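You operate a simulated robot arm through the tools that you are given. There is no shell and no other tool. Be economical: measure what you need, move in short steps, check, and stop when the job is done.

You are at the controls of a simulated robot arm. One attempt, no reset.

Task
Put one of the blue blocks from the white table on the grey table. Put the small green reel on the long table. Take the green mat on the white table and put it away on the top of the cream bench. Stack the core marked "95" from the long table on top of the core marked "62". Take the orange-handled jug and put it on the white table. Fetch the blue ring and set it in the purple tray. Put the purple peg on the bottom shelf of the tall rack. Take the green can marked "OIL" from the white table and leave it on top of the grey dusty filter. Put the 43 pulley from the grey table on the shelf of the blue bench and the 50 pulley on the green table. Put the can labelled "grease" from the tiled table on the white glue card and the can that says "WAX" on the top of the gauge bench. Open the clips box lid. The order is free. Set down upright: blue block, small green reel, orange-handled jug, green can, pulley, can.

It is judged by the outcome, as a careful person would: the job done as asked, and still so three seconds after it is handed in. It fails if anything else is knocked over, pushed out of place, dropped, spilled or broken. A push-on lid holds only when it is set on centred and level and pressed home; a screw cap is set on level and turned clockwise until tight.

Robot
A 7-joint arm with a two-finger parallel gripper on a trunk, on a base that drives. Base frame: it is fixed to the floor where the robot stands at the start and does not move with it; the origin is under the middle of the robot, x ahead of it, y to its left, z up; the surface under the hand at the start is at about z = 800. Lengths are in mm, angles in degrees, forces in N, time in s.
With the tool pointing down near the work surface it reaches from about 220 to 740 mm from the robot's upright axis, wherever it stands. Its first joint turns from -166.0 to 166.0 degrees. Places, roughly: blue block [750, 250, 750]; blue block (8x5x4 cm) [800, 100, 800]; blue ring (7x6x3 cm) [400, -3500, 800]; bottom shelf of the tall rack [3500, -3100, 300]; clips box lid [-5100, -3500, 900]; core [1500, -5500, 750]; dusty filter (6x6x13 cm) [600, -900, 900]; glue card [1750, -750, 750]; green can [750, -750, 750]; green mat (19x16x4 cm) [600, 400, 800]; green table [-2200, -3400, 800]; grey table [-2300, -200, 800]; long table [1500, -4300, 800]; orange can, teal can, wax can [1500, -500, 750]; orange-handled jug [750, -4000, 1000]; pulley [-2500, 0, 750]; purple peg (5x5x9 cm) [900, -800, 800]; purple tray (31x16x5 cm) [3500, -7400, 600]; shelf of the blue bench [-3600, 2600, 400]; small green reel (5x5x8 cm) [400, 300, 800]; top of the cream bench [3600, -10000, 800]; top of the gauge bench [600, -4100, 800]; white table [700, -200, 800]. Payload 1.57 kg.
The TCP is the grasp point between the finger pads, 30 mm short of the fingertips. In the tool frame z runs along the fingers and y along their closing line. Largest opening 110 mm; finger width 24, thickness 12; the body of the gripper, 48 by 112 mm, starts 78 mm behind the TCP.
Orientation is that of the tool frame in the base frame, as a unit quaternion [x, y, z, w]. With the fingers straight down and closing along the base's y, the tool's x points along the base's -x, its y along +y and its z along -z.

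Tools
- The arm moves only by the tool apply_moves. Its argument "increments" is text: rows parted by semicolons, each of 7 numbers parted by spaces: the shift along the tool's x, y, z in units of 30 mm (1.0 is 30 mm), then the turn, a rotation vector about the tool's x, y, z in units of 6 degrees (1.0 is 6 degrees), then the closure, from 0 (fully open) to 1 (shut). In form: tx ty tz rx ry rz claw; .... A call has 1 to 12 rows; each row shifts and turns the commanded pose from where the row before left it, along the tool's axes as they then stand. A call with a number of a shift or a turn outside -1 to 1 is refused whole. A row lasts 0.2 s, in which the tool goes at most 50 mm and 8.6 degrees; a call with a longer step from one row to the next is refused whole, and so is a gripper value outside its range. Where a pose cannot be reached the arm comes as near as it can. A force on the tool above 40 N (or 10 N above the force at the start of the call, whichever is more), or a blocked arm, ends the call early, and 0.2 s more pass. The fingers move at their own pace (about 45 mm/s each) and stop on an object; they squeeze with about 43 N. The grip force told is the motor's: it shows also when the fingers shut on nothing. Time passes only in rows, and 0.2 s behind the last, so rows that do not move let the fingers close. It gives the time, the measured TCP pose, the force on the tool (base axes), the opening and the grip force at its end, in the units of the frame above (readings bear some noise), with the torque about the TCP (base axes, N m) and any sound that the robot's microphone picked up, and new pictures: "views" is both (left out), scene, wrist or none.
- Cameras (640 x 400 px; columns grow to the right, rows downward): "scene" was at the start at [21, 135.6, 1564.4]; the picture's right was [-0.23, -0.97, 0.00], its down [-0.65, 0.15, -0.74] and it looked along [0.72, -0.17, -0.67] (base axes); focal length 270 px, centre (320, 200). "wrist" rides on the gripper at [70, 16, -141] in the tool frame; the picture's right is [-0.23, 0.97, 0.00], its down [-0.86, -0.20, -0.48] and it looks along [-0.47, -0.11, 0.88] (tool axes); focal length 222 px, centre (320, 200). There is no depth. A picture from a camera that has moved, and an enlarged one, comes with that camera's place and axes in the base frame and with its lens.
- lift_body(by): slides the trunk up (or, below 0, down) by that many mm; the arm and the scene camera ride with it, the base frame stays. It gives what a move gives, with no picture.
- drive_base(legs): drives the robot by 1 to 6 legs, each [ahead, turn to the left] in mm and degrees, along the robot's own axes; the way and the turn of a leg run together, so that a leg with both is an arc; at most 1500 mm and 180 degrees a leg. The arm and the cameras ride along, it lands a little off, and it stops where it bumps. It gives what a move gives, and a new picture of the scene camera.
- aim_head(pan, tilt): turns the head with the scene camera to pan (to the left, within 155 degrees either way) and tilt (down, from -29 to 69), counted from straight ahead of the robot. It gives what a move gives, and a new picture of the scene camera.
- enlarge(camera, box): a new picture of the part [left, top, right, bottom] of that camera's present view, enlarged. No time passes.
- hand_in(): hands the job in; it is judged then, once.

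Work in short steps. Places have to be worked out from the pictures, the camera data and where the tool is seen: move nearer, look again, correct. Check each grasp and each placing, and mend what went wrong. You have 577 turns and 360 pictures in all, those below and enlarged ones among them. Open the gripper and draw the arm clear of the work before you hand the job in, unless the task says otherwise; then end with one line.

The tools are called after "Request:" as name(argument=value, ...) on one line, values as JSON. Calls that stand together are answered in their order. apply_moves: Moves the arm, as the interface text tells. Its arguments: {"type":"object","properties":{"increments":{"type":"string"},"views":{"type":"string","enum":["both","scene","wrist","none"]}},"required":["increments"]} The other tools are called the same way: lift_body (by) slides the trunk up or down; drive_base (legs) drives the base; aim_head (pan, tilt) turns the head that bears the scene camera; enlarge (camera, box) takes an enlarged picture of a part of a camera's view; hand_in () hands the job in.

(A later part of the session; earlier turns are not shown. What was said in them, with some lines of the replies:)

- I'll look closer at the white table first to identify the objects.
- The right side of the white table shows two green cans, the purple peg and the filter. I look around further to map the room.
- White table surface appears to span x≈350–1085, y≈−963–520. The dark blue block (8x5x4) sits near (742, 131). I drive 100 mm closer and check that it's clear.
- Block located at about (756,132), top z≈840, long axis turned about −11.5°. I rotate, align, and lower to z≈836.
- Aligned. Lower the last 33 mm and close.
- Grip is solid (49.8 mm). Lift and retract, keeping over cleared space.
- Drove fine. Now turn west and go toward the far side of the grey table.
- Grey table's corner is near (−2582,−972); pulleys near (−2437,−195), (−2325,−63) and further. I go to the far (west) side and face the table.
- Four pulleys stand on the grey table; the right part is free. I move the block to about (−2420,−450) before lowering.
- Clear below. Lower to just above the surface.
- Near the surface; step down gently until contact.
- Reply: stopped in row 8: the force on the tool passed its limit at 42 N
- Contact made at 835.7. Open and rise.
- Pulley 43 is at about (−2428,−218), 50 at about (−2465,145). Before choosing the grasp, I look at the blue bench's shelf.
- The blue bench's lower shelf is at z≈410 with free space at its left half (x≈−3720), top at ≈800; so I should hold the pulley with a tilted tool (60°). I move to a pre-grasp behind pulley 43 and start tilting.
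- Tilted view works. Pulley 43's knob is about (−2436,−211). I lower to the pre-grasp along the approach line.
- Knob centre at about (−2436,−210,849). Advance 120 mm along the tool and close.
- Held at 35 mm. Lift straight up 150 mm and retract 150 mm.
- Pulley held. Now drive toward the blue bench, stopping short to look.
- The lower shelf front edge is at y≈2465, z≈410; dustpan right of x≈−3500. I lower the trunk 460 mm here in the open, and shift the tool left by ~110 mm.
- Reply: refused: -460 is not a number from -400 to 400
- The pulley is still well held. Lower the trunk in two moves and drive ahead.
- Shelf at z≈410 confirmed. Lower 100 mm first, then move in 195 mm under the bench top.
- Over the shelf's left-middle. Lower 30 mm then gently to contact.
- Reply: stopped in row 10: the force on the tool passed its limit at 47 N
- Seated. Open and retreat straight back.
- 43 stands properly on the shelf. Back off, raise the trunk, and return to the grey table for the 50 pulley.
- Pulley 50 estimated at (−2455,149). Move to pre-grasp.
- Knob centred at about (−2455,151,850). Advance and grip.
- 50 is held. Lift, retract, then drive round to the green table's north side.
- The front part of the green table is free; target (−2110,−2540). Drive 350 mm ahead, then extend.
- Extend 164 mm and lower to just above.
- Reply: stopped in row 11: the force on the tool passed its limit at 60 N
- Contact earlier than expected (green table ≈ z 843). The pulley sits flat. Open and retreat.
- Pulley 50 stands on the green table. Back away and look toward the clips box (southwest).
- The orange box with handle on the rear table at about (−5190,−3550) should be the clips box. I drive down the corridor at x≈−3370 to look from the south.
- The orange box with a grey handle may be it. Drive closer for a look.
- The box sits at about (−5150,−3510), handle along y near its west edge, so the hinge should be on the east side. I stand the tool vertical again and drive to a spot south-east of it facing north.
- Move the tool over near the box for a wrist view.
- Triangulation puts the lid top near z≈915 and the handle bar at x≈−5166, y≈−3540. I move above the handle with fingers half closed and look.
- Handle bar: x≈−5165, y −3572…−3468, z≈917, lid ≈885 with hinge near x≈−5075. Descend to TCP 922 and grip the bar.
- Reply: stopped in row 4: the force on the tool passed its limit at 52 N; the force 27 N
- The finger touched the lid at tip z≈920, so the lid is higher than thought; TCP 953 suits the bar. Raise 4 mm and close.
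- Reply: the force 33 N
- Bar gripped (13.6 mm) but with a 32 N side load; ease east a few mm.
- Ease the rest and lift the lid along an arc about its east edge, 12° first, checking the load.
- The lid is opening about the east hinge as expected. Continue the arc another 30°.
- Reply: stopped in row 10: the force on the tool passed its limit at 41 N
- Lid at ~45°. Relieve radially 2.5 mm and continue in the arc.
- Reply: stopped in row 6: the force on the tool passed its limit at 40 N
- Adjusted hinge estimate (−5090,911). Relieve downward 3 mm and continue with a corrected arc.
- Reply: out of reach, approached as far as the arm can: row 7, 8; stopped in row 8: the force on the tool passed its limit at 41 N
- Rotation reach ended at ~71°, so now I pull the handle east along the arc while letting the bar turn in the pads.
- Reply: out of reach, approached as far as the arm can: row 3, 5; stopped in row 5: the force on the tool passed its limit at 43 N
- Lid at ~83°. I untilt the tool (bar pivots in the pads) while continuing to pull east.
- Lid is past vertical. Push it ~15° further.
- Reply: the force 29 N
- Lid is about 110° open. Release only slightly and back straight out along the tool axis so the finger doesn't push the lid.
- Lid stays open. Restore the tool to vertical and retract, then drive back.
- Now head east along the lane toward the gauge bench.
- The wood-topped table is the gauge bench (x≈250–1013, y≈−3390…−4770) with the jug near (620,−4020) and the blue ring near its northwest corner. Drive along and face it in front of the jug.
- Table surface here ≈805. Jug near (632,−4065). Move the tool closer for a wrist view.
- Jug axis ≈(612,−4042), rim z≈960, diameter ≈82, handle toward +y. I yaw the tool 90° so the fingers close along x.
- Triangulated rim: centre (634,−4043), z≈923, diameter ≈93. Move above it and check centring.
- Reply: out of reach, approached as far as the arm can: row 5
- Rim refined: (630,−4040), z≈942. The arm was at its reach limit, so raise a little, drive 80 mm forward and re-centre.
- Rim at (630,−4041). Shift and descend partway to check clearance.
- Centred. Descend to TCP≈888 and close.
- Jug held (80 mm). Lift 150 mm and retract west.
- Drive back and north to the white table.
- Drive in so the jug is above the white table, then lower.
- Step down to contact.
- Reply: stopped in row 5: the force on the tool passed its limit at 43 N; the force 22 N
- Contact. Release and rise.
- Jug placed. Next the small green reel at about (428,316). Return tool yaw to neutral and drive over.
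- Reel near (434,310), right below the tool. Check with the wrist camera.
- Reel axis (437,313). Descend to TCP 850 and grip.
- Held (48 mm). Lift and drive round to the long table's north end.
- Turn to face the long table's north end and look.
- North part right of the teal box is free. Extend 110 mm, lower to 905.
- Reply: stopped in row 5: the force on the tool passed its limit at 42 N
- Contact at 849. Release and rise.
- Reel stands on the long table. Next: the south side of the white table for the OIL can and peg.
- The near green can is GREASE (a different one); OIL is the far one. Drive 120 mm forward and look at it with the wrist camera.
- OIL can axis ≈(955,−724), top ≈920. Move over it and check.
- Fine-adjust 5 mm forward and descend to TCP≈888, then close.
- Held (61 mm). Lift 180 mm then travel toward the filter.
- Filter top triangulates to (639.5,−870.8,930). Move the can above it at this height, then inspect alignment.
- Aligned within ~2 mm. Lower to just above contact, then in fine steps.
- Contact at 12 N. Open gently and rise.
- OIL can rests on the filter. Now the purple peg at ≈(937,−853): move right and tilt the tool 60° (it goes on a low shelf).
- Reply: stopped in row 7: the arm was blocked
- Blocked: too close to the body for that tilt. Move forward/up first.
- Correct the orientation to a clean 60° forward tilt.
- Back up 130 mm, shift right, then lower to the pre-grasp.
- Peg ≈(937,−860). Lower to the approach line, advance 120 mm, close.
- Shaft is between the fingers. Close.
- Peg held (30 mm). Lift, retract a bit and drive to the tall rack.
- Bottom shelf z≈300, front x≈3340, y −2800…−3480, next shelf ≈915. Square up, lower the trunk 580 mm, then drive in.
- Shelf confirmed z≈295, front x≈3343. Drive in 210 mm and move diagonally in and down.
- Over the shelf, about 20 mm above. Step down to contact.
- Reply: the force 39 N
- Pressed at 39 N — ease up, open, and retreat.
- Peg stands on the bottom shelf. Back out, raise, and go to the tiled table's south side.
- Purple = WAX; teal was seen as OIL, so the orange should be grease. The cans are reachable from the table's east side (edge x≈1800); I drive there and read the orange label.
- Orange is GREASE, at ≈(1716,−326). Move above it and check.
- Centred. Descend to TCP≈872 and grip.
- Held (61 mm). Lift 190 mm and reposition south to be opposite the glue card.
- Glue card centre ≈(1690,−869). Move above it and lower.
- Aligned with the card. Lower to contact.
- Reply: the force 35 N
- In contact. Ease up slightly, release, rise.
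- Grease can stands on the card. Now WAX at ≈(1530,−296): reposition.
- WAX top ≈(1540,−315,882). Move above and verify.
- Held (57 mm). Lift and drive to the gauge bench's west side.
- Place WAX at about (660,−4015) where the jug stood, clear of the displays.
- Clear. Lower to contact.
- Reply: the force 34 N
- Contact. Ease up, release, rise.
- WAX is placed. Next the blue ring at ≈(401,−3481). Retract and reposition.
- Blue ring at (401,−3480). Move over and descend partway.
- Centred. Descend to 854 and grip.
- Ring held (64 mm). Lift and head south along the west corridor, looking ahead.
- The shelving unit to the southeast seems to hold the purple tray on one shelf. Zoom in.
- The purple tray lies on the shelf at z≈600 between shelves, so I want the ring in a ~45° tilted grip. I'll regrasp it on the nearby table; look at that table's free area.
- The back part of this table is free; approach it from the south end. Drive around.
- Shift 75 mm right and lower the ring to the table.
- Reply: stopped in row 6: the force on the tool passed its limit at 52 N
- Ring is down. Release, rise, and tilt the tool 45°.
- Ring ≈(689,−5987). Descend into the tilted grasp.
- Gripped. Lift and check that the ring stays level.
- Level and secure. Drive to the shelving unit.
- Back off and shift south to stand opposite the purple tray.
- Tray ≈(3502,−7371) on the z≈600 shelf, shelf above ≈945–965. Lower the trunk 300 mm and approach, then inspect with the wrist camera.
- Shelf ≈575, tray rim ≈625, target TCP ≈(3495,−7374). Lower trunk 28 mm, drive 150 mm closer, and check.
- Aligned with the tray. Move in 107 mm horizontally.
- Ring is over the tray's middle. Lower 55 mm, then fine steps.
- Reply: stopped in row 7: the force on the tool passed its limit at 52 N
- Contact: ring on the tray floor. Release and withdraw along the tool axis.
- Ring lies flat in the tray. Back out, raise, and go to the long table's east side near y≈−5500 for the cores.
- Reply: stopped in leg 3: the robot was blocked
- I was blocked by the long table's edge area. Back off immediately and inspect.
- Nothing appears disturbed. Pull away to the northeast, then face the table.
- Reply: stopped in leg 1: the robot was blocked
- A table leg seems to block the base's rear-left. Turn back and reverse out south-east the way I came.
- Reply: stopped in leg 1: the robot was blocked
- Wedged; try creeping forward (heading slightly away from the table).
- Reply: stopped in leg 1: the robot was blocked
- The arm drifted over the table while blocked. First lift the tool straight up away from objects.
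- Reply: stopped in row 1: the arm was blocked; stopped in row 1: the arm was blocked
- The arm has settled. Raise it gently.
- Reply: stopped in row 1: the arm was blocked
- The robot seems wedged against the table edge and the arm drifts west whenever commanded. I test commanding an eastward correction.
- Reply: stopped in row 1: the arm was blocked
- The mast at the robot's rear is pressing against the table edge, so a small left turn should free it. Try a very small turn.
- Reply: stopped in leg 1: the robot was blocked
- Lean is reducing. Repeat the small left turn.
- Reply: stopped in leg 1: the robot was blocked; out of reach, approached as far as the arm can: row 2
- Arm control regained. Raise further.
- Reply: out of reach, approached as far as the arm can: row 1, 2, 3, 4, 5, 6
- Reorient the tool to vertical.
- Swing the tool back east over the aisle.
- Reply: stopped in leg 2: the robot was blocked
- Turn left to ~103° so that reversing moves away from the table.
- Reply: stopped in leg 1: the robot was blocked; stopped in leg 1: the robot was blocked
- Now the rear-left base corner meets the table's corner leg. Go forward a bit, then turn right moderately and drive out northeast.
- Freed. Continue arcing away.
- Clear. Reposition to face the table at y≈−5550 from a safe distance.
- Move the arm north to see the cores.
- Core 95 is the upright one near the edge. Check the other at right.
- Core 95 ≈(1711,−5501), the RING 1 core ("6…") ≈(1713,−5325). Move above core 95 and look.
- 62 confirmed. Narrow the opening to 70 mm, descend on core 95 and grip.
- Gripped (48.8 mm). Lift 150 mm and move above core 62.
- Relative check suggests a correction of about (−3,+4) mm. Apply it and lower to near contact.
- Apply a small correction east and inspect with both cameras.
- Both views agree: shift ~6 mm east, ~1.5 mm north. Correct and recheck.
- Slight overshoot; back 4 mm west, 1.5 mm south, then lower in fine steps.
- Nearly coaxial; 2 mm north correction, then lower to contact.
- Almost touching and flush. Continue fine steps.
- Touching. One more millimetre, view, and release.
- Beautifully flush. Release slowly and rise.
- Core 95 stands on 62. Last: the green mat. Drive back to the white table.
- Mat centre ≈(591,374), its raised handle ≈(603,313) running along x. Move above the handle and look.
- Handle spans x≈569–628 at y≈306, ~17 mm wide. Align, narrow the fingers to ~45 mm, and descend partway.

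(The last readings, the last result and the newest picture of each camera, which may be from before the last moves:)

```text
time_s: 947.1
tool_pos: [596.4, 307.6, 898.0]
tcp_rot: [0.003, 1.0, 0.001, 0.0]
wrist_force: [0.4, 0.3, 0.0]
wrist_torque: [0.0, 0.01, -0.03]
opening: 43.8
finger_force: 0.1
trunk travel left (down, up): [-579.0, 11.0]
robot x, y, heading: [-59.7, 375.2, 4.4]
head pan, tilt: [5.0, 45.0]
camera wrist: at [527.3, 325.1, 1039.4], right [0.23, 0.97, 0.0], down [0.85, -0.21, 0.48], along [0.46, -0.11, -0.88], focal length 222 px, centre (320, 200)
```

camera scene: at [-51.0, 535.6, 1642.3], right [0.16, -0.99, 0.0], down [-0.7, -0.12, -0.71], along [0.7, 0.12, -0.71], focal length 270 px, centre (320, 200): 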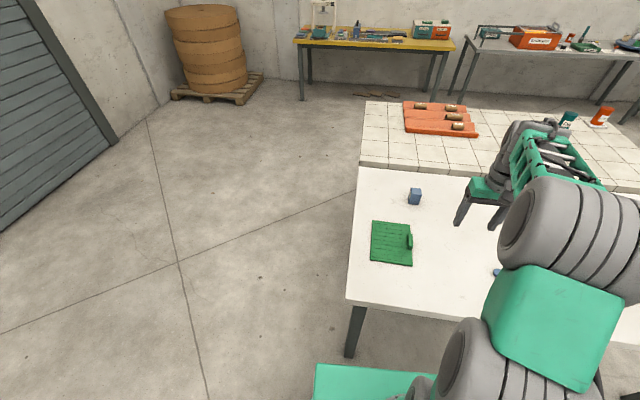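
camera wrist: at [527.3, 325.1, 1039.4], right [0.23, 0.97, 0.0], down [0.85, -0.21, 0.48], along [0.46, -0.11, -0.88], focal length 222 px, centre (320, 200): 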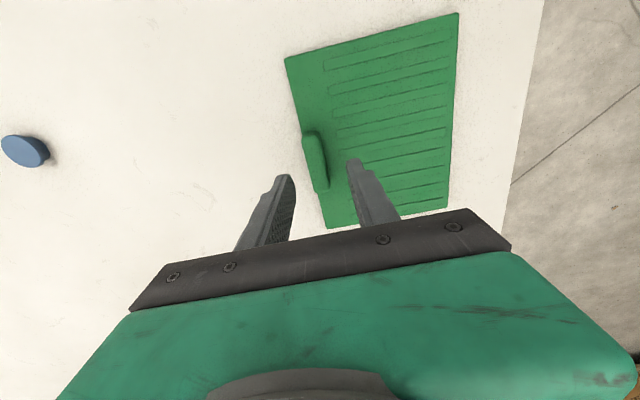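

Request:
apply_moves(increments="0.05 -0.1 0.6 0 0 0 0.6;0 0 0.6 0 0 0 0.6;0 0 0.3 0 0 0 0.6;0 0 0.15 0 0 0 0.6;0 0 0.1 0 0 0 0.6", views="wrist")

Request:
enlarge(camera="scene", box=[355, 205, 435, 275])

```text
time_s: 948.3
tool_pos: [596.5, 303.4, 844.6]
tcp_rot: [0.003, 1.0, 0.002, -0.001]
wrist_force: [-0.2, -0.7, -0.4]
wrist_torque: [-0.02, 0.04, 0.0]
opening: 44.0
finger_force: 0.0
trunk travel left (down, up): [-579.0, 11.0]
robot x, y, heading: [-57.6, 373.3, 4.4]
head pan, tilt: [5.0, 45.0]
camera wrist: at [526.1, 320.9, 986.1], right [0.23, 0.97, 0.0], down [0.85, -0.21, 0.48], along [0.46, -0.11, -0.88], focal length 222 px, centre (320, 200)
```

wrist: 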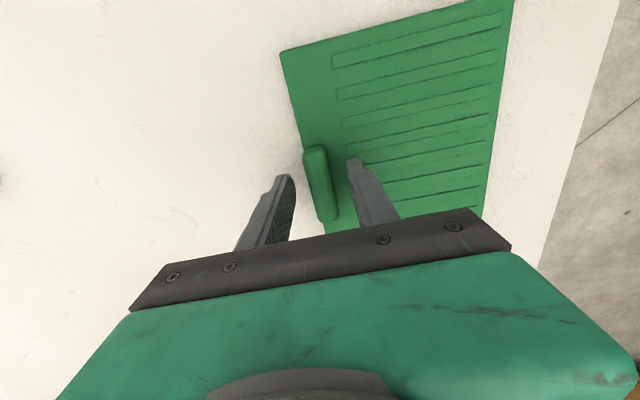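

```text
5.71 times, centred on (395, 240) of scene
camera zoom: at [-50.9, 535.6, 1642.3], right [0.16, -0.99, 0.0], down [-0.7, -0.12, -0.71], along [0.7, 0.12, -0.71], focal length 1546 px, centre (-109, -29)
```

zoom: 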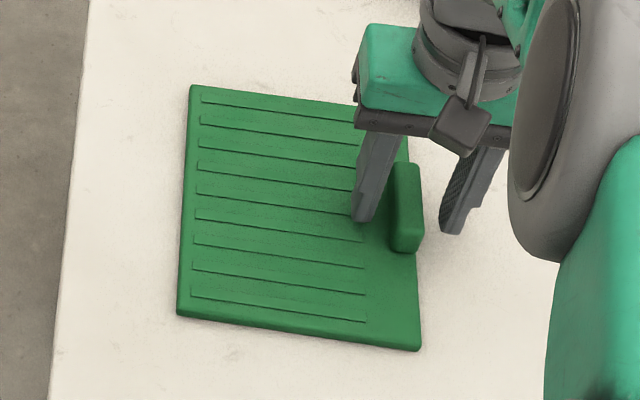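

Fingers straddle the handle. Close.

Request:
apply_moves(increments="0 0 0 0 0 0 1;0 0 0 0 0 0 1;0 0 0 0 0 0 1;0 0 0 0 0 0 1", views="wrist")

```text
time_s: 949.3
tool_pos: [594.6, 303.3, 843.4]
tcp_rot: [0.003, 1.0, 0.001, -0.001]
wrist_force: [-0.5, -0.2, -0.1]
wrist_torque: [-0.17, -0.02, -0.17]
opening: 17.5
finger_force: 32.7
trunk travel left (down, up): [-579.0, 11.0]
robot x, y, heading: [-60.2, 369.6, 4.5]
head pan, tilt: [5.0, 45.0]
camera wrist: at [526.0, 320.9, 986.0], right [0.23, 0.97, 0.0], down [0.85, -0.21, 0.48], along [0.46, -0.11, -0.88], focal length 222 px, centre (320, 200)
```

wrist: 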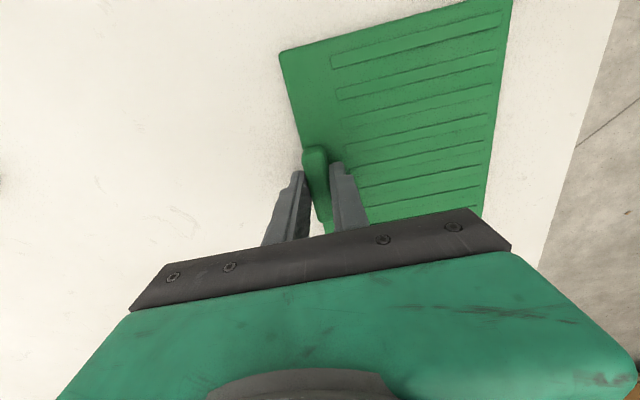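

Held at 17.5 mm. Lift 100 mm and check the mat's attitude.

Request:
apply_moves(increments="0 0 -0.5 0 0 0 1;0 0 -0.7 0 0 0 1;0 0 -0.7 0 0 0 1;0 0 -0.7 0 0 0 1;0 0 -0.7 0 0 0 1", views="both")

```text
time_s: 950.5
tool_pos: [595.6, 304.0, 941.5]
tcp_rot: [0.003, 1.0, 0.002, 0.0]
wrist_force: [0.6, 0.2, -2.0]
wrist_torque: [-0.15, -0.02, -0.01]
opening: 17.7
finger_force: 32.4
trunk travel left (down, up): [-579.0, 11.0]
robot x, y, heading: [-58.3, 372.2, 4.1]
head pan, tilt: [5.0, 45.0]
camera scene: at [-50.9, 535.6, 1642.3], right [0.16, -0.99, 0.0], down [-0.7, -0.12, -0.71], along [0.7, 0.12, -0.71], focal length 270 px, centre (320, 200)
camera wrist: at [525.8, 320.6, 1084.0], right [0.23, 0.97, 0.0], down [0.86, -0.21, 0.48], along [0.46, -0.11, -0.88], focal length 222 px, centre (320, 200)
```

scene: 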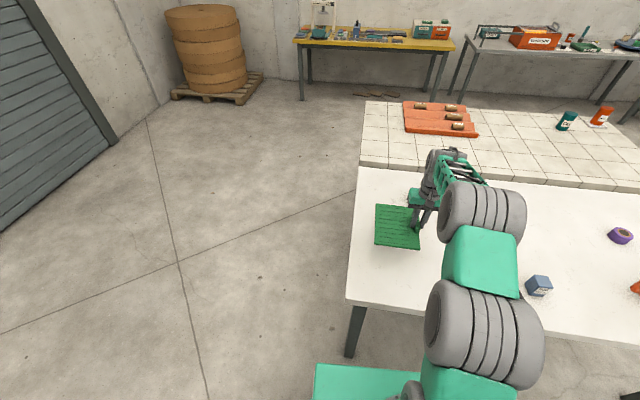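
wrist: 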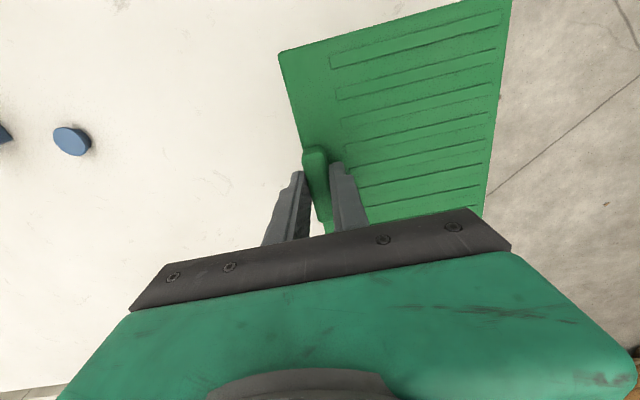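

Mat is level in the grip. Raise, retract and drive toward the cream bench.

Request:
apply_moves(increments="0 0 -0.9 0 0 0 1;0 0 -0.9 0 0 0 1;0 0 -0.9 0 0 0 1;0 0 -0.9 0 0 0 1;0.8 0 0 0 0 0 1;0.8 0 0 0 0 0 1;0.8 0 0 0 0 0 1;0.8 0 0 0 0 0 1;0.8 0 0 0 0 0 1", views="none")

Request:
drive_base(legs=[[-340, 0], [0, -94.2], [1050, 0], [1020, 0], [0, 90]])

```text
time_s: 952.5
tool_pos: [474.8, 305.4, 1052.5]
tcp_rot: [0.002, 1.0, 0.002, -0.001]
wrist_force: [0.6, 0.1, -2.5]
wrist_torque: [-0.16, 0.03, 0.0]
opening: 17.6
finger_force: 32.9
trunk travel left (down, up): [-579.0, 11.0]
robot x, y, heading: [-63.9, 370.9, 4.4]
head pan, tilt: [5.0, 45.0]
```

```text
time_s: 972.3
tool_pos: [166.3, -1796.7, 1051.5]
tcp_rot: [0.026, 1.0, 0.001, 0.0]
wrist_force: [0.6, 0.7, -3.0]
wrist_torque: [-0.16, 0.01, -0.04]
opening: 17.4
finger_force: 32.6
trunk travel left (down, up): [-579.0, 11.0]
robot x, y, heading: [-367.8, -1702.4, 1.5]
head pan, tilt: [5.0, 45.0]
camera scene: at [-350.0, -1541.8, 1642.3], right [0.12, -0.99, 0.0], down [-0.7, -0.08, -0.71], along [0.7, 0.08, -0.71], focal length 270 px, centre (320, 200)
```

scene: 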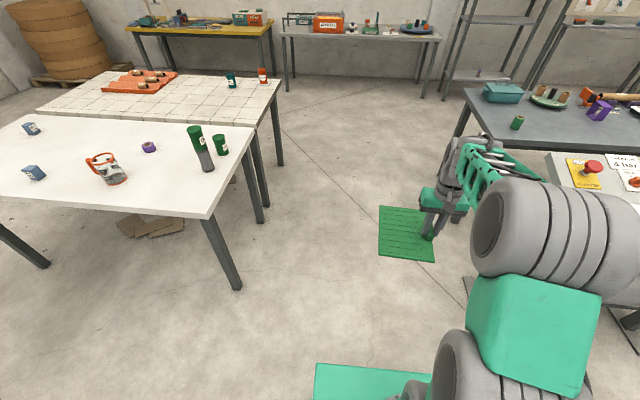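

Request:
drive_base(legs=[[0, -1.5], [1420, 0], [1420, 0], [0, -90], [1400, 0], [1400, 0]])

Request:
drive_base(legs=[[1250, 0], [1250, 0]])

Request:
aim_head(pan=0, tilt=20)

```text
time_s: 1003.5
tool_pos: [2314.2, -5007.2, 1051.6]
tcp_rot: [0.745, 0.667, 0.002, 0.001]
wrist_force: [-1.3, -0.9, -2.3]
wrist_torque: [0.02, 0.23, 0.02]
opening: 17.5
finger_force: 32.3
trunk travel left (down, up): [-579.0, 11.0]
robot x, y, heading: [2435.4, -4482.9, -91.3]
head pan, tilt: [5.0, 45.0]
camera scene: at [2598.4, -4508.3, 1642.3], right [-1.0, -0.06, 0.0], down [-0.04, 0.71, -0.71], along [0.04, -0.71, -0.71], focal length 270 px, centre (320, 200)
```

scene: 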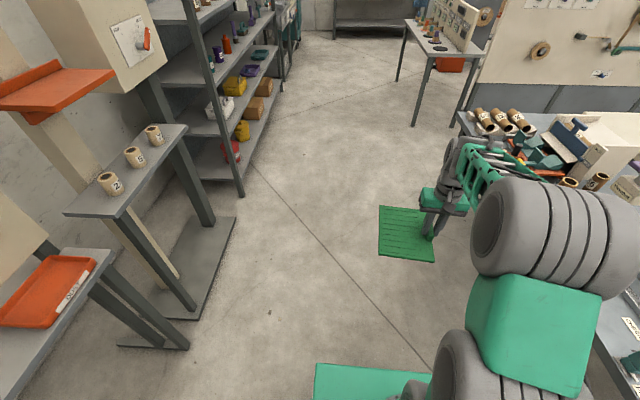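

```text
time_s: 1015.7
tool_pos: [2280.4, -7513.0, 1050.9]
tcp_rot: [0.742, 0.671, 0.002, 0.001]
wrist_force: [-0.6, 0.9, -2.4]
wrist_torque: [0.05, 0.16, -0.02]
opening: 17.8
finger_force: 32.7
trunk travel left (down, up): [-579.0, 11.0]
robot x, y, heading: [2399.4, -6984.8, -91.1]
head pan, tilt: [5.0, 45.0]
camera scene: at [2559.7, -7011.4, 1642.3], right [-1.0, -0.07, 0.0], down [-0.05, 0.71, -0.71], along [0.05, -0.71, -0.71], focal length 270 px, centre (320, 200)
```

scene: 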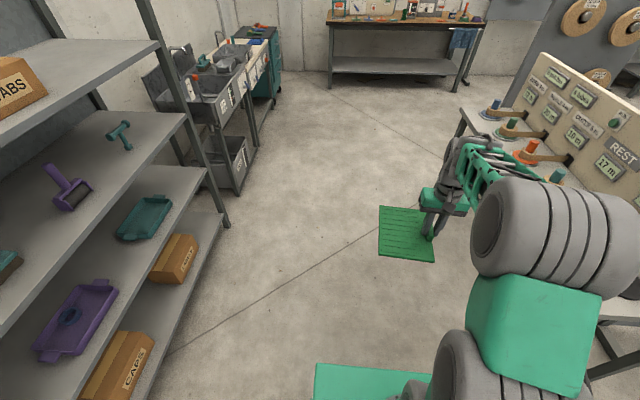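

```text
time_s: 1016.6
tool_pos: [2280.4, -7513.6, 1051.9]
tcp_rot: [0.742, 0.67, 0.001, 0.001]
wrist_force: [0.1, 0.5, -2.4]
wrist_torque: [0.01, 0.11, -0.01]
opening: 17.4
finger_force: 32.3
trunk travel left (down, up): [-579.0, 11.0]
robot x, y, heading: [2402.5, -6986.5, -91.0]
head pan, tilt: [0.0, 20.0]
camera scene: at [2552.4, -7023.2, 1680.9], right [-1.0, 0.02, 0.0], down [0.01, 0.34, -0.94], along [-0.02, -0.94, -0.34], focal length 270 px, centre (320, 200)
```

scene: 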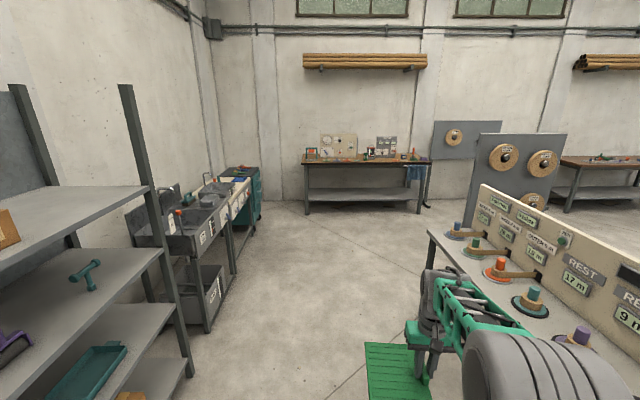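

Request:
enlarge(camera="scene", box=[130, 140, 290, 250])

```text
3.64 times, centred on (210, 195) of scene
camera zoom: at [2552.4, -7023.2, 1680.9], right [-1.0, 0.02, 0.0], down [0.01, 0.34, -0.94], along [-0.02, -0.94, -0.34], focal length 984 px, centre (720, 218)
```

zoom: 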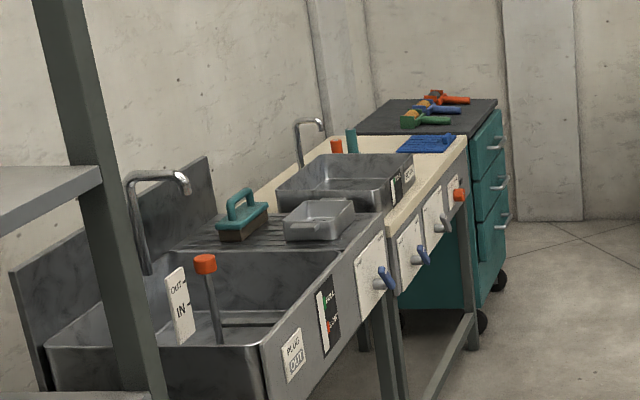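

The cream bench is beyond the sink. Drive down and face it.

Request:
drive_base(legs=[[0, 2], [1450, 0], [1450, 0], [0, 90]])

Request:
aim_head(pan=0, tilt=30)

```text
time_s: 1034.8
tool_pos: [2962.8, -10022.3, 1052.1]
tcp_rot: [0.047, 0.999, 0.002, -0.001]
wrist_force: [-0.8, -0.4, -2.9]
wrist_torque: [-0.16, 0.06, -0.03]
opening: 17.4
finger_force: 32.6
trunk travel left (down, up): [-579.0, 11.0]
robot x, y, heading: [2432.5, -9907.3, -0.8]
head pan, tilt: [0.0, 20.0]
camera scene: at [2469.5, -9752.8, 1681.0], right [-0.01, -1.0, 0.0], down [-0.34, 0.0, -0.94], along [0.94, -0.01, -0.34], focal length 270 px, centre (320, 200)
```

scene: 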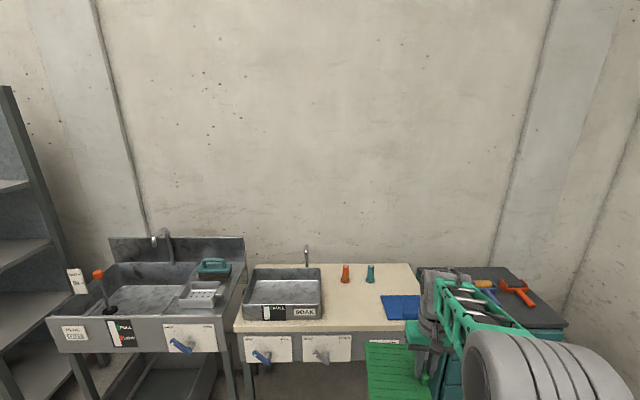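

```text
time_s: 1035.5
tool_pos: [2961.8, -10020.5, 1050.9]
tcp_rot: [0.047, 0.999, 0.002, -0.001]
wrist_force: [-0.1, -0.2, -2.6]
wrist_torque: [-0.17, -0.02, 0.0]
opening: 17.4
finger_force: 32.6
trunk travel left (down, up): [-579.0, 11.0]
robot x, y, heading: [2431.7, -9906.5, -0.6]
head pan, tilt: [0.0, 30.0]
camera scene: at [2466.8, -9752.9, 1665.0], right [-0.01, -1.0, 0.0], down [-0.5, 0.01, -0.87], along [0.87, -0.01, -0.5], focal length 270 px, centre (320, 200)
```

scene: 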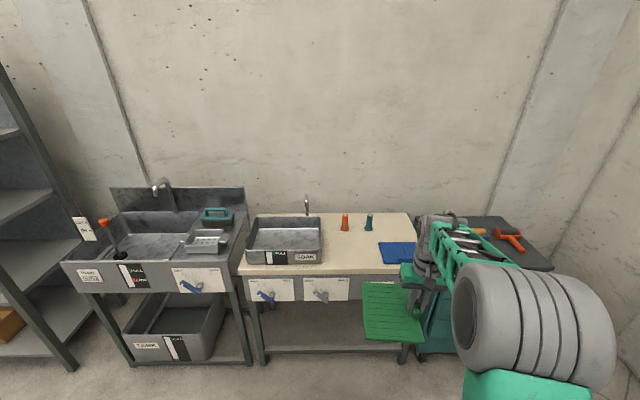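

The free patch on the cream bench is y≈−9770…−10030, x≈3341–3590. Target TCP (handle) ≈(3465,−9968). Square the yaw and drive closer.

Request:
drive_base(legs=[[400, 0]])

Request:
apply_moves(increments="0 0.9 0 0 0 -0.45 1;0 0.9 0 0 0 -0.45 1", views="both")

```text
time_s: 1038.0
tool_pos: [3363.5, -10021.9, 1051.2]
tcp_rot: [0.043, 0.999, 0.003, -0.001]
wrist_force: [-1.1, 0.8, -3.8]
wrist_torque: [-0.14, 0.04, 0.0]
opening: 17.4
finger_force: 32.4
trunk travel left (down, up): [-579.0, 11.0]
robot x, y, heading: [2834.1, -9908.9, -0.4]
head pan, tilt: [0.0, 30.0]
camera scene: at [2866.6, -9755.7, 1664.9], right [0.0, -1.0, 0.0], down [-0.5, 0.0, -0.87], along [0.87, 0.0, -0.5], focal length 270 px, centre (320, 200)
```

scene: 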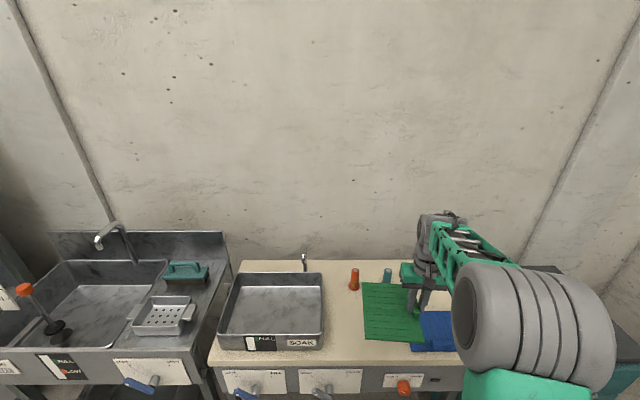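

```text
time_s: 1038.6
tool_pos: [3367.2, -9967.1, 1051.9]
tcp_rot: [-0.004, 1.0, 0.002, -0.001]
wrist_force: [0.8, 0.3, -2.7]
wrist_torque: [-0.15, 0.01, 0.0]
opening: 17.3
finger_force: 33.2
trunk travel left (down, up): [-579.0, 11.0]
robot x, y, heading: [2832.8, -9909.8, -0.2]
head pan, tilt: [0.0, 30.0]
camera scene: at [2866.1, -9755.2, 1664.9], right [0.0, -1.0, 0.0], down [-0.5, 0.0, -0.87], along [0.87, 0.0, -0.5], focal length 270 px, centre (320, 200)
camera wrist: at [3298.0, -9950.2, 1193.4], right [0.22, 0.98, 0.0], down [0.86, -0.19, 0.48], along [0.47, -0.1, -0.88], focal length 222 px, centre (320, 200)
```

scene: 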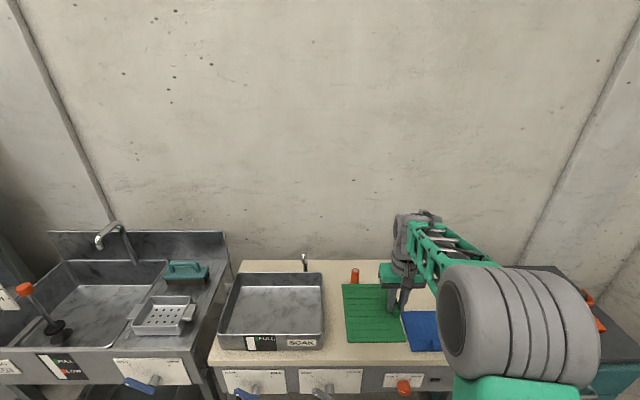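
wrist: 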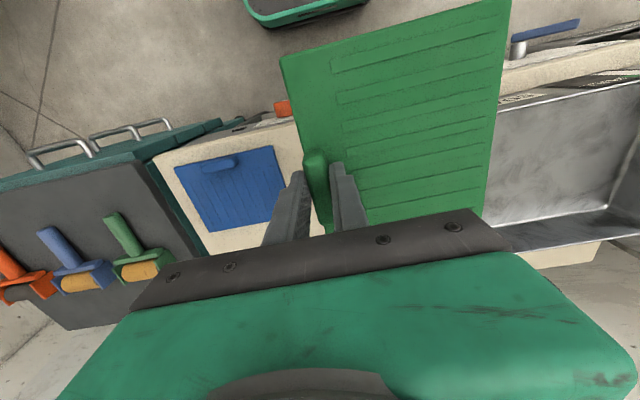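

Clear gaps on both sides. Move forward 98 mm and lower partway.

Request:
apply_moves(increments="-0.82 0 0 0 0 0 1;-0.82 0 0 0 0 0 1;-0.82 0 0 0 0 0 1;-0.82 0 0 0 0 0 1;0 0 0.9 0 0 0 1;0 0 0.9 0 0 0 1;0 0 0.9 0 0 0 1;0 0 0.9 0 0 0 1", views="both")

```text
time_s: 1040.4
tool_pos: [3466.5, -9965.4, 943.8]
tcp_rot: [-0.004, 1.0, 0.002, -0.001]
wrist_force: [-0.3, 0.5, -2.8]
wrist_torque: [-0.2, 0.03, 0.02]
opening: 17.5
finger_force: 32.7
trunk travel left (down, up): [-579.0, 11.0]
robot x, y, heading: [2834.5, -9911.0, -0.2]
head pan, tilt: [0.0, 30.0]
camera scene: at [2866.4, -9755.7, 1665.0], right [0.0, -1.0, 0.0], down [-0.5, 0.0, -0.87], along [0.87, 0.0, -0.5], focal length 270 px, centre (320, 200)
camera wrist: at [3396.7, -9949.6, 1085.2], right [0.22, 0.98, 0.0], down [0.86, -0.19, 0.48], along [0.47, -0.1, -0.88], focal length 222 px, centre (320, 200)
```

scene: 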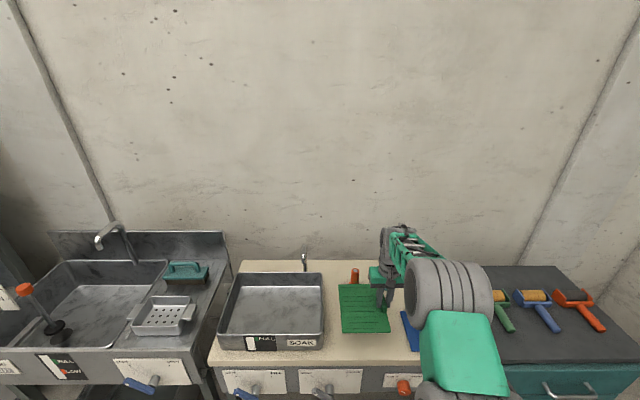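
wrist: 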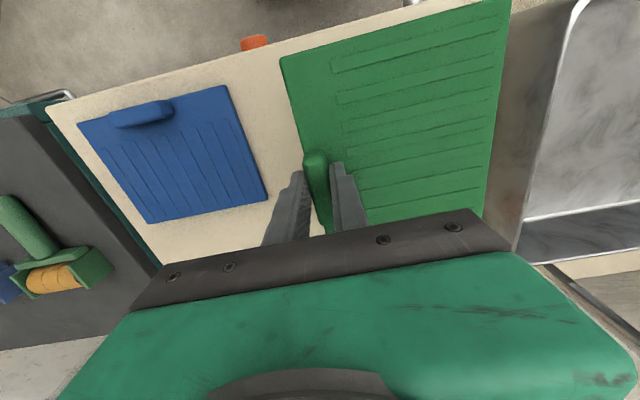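

Shift 15 mm deeper and lower to contact.

Request:
apply_moves(increments="-0.5 0 0.3 0 0 0 1;0 0 0.8 0 0 0 1;0 0 0.6 0 0 0 1;0 0 0.2 0 0 0 1;0 0 0.1 0 0 0 1;0 0 0.1 0 0 0 1;0 0 0.1 0 0 0 1;0 0 0.1 0 0 0 1;0 0 0.1 0 0 0 1;0 0 0.1 0 0 0 1", views="none")

```text
time_s: 1042.6
tool_pos: [3479.9, -9964.6, 868.5]
tcp_rot: [-0.004, 1.0, 0.002, 0.0]
wrist_force: [-0.1, 0.1, -1.9]
wrist_torque: [-0.13, 0.02, -0.03]
opening: 17.7
finger_force: 32.3
trunk travel left (down, up): [-579.0, 11.0]
robot x, y, heading: [2834.5, -9911.1, -0.2]
head pan, tilt: [0.0, 30.0]
```

Request:
apply_moves(increments="0 0 0.1 0 0 0 1;0 0 0.1 0 0 0 1;0 0 0.1 0 0 0 1;0 0 0.1 0 0 0 1;0 0 0.1 0 0 0 1;0 0 0.1 0 0 0 1;0 0 0.1 0 0 0 1;0 0 0.1 0 0 0 1", views="wrist")

```text
time_s: 1044.4
tool_pos: [3480.4, -9965.6, 845.5]
tcp_rot: [-0.004, 1.0, 0.002, 0.0]
wrist_force: [-3.1, 0.0, 2.6]
wrist_torque: [-0.17, -0.38, -0.04]
opening: 17.4
finger_force: 32.5
trunk travel left (down, up): [-579.0, 11.0]
robot x, y, heading: [2832.5, -9911.2, -0.4]
head pan, tilt: [0.0, 30.0]
camera wrist: at [3411.1, -9948.8, 986.9], right [0.22, 0.98, 0.0], down [0.86, -0.19, 0.48], along [0.47, -0.1, -0.88], focal length 222 px, centre (320, 200)
```

wrist: 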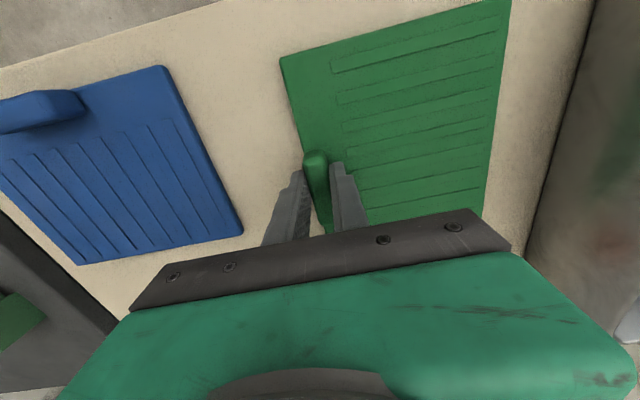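

Contact beginning; press ~1.5 mm more and release.

Request:
apply_moves(increments="0 0 0.05 0 0 0 1;0 0 0 0 0 0 0.7;0 0 0 0 0 0 0.6;0 0 0 0 0 0 0.6;0 0 -0.5 0 0 0 0.6;0 0 -1 0 0 0 0.6;0 0 -1 0 0 0 0.6;0 0 -1 0 0 0 0.6;0 0 -1 0 0 0 0.6;0 0 -1 0 0 0 0.6", views="both")

```text
time_s: 1046.6
tool_pos: [3478.9, -9964.8, 1006.4]
tcp_rot: [-0.005, 1.0, 0.001, -0.001]
wrist_force: [-1.2, -0.5, 0.2]
wrist_torque: [0.0, 0.01, 0.01]
opening: 43.8
finger_force: 0.0
trunk travel left (down, up): [-579.0, 11.0]
robot x, y, heading: [2837.9, -9910.2, -0.2]
head pan, tilt: [0.0, 30.0]
camera scene: at [2865.6, -9755.6, 1664.9], right [0.0, -1.0, 0.0], down [-0.5, 0.0, -0.87], along [0.87, 0.0, -0.5], focal length 270 px, centre (320, 200)
camera wrist: at [3410.0, -9948.6, 1148.3], right [0.22, 0.98, 0.0], down [0.86, -0.19, 0.48], along [0.47, -0.1, -0.88], focal length 222 px, centre (320, 200)
```

scene: 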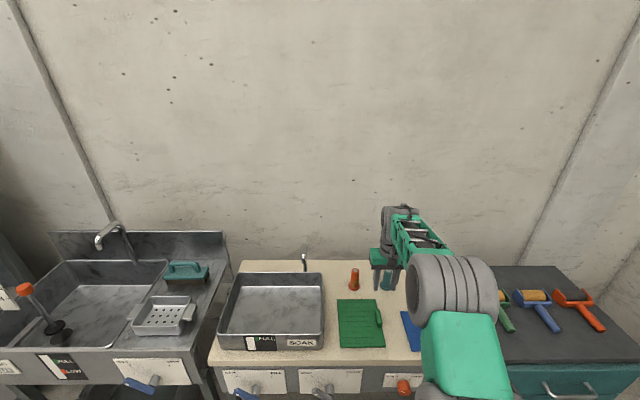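
wrist: 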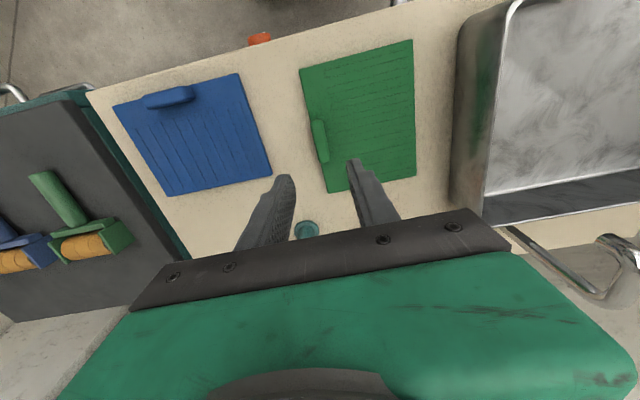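

The mat lies flat on the cream bench. Everything is done; open the gripper, draw back clear, and hand in.

Request:
apply_moves(increments="0.8 0 -0.5 0 0 0 0;0.8 0 -0.5 0 0 0 0;0.8 0 0 0 0 0 0;0.8 0 0 0 0 0 0", views="none")

Request:
drive_base(legs=[[-300, 0]])

```text
time_s: 1047.6
tool_pos: [3382.4, -9967.1, 1038.0]
tcp_rot: [-0.004, 1.0, 0.001, 0.0]
wrist_force: [-0.6, 0.3, -0.6]
wrist_torque: [-0.04, 0.03, 0.01]
opening: 110.2
finger_force: 0.0
trunk travel left (down, up): [-579.0, 11.0]
robot x, y, heading: [2834.4, -9911.1, -0.1]
head pan, tilt: [0.0, 30.0]
```

```text
time_s: 1049.7
tool_pos: [3076.2, -9965.8, 1039.3]
tcp_rot: [-0.005, 1.0, 0.003, -0.001]
wrist_force: [-0.3, 0.2, 0.7]
wrist_torque: [0.02, -0.03, 0.01]
opening: 110.1
finger_force: 0.1
trunk travel left (down, up): [-579.0, 11.0]
robot x, y, heading: [2528.1, -9909.2, -0.2]
head pan, tilt: [0.0, 30.0]
camera scene: at [2556.7, -9754.7, 1665.0], right [0.0, -1.0, 0.0], down [-0.5, 0.0, -0.87], along [0.87, 0.0, -0.5], focal length 270 px, centre (320, 200)
```

scene: 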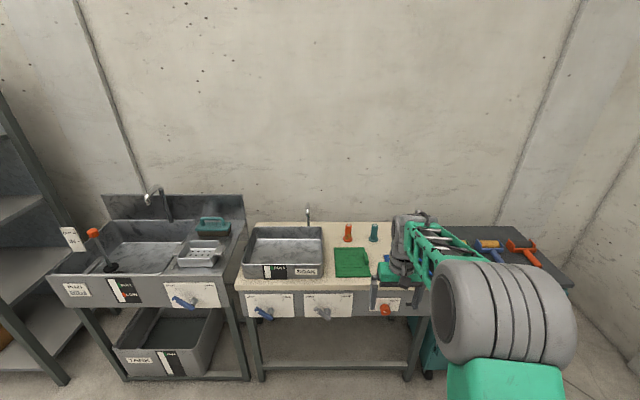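

The arm is clear and the gripper open; handing in.

Request:
hand_in()

```text
The job is handed in.
```

All the moves you listed are done, the clips box lid is open, and the job is handed in; along the way the purple tray shifted about 15 mm, and the base bumped and leaned on the long table while I was getting free, with nothing seen to fall or move.
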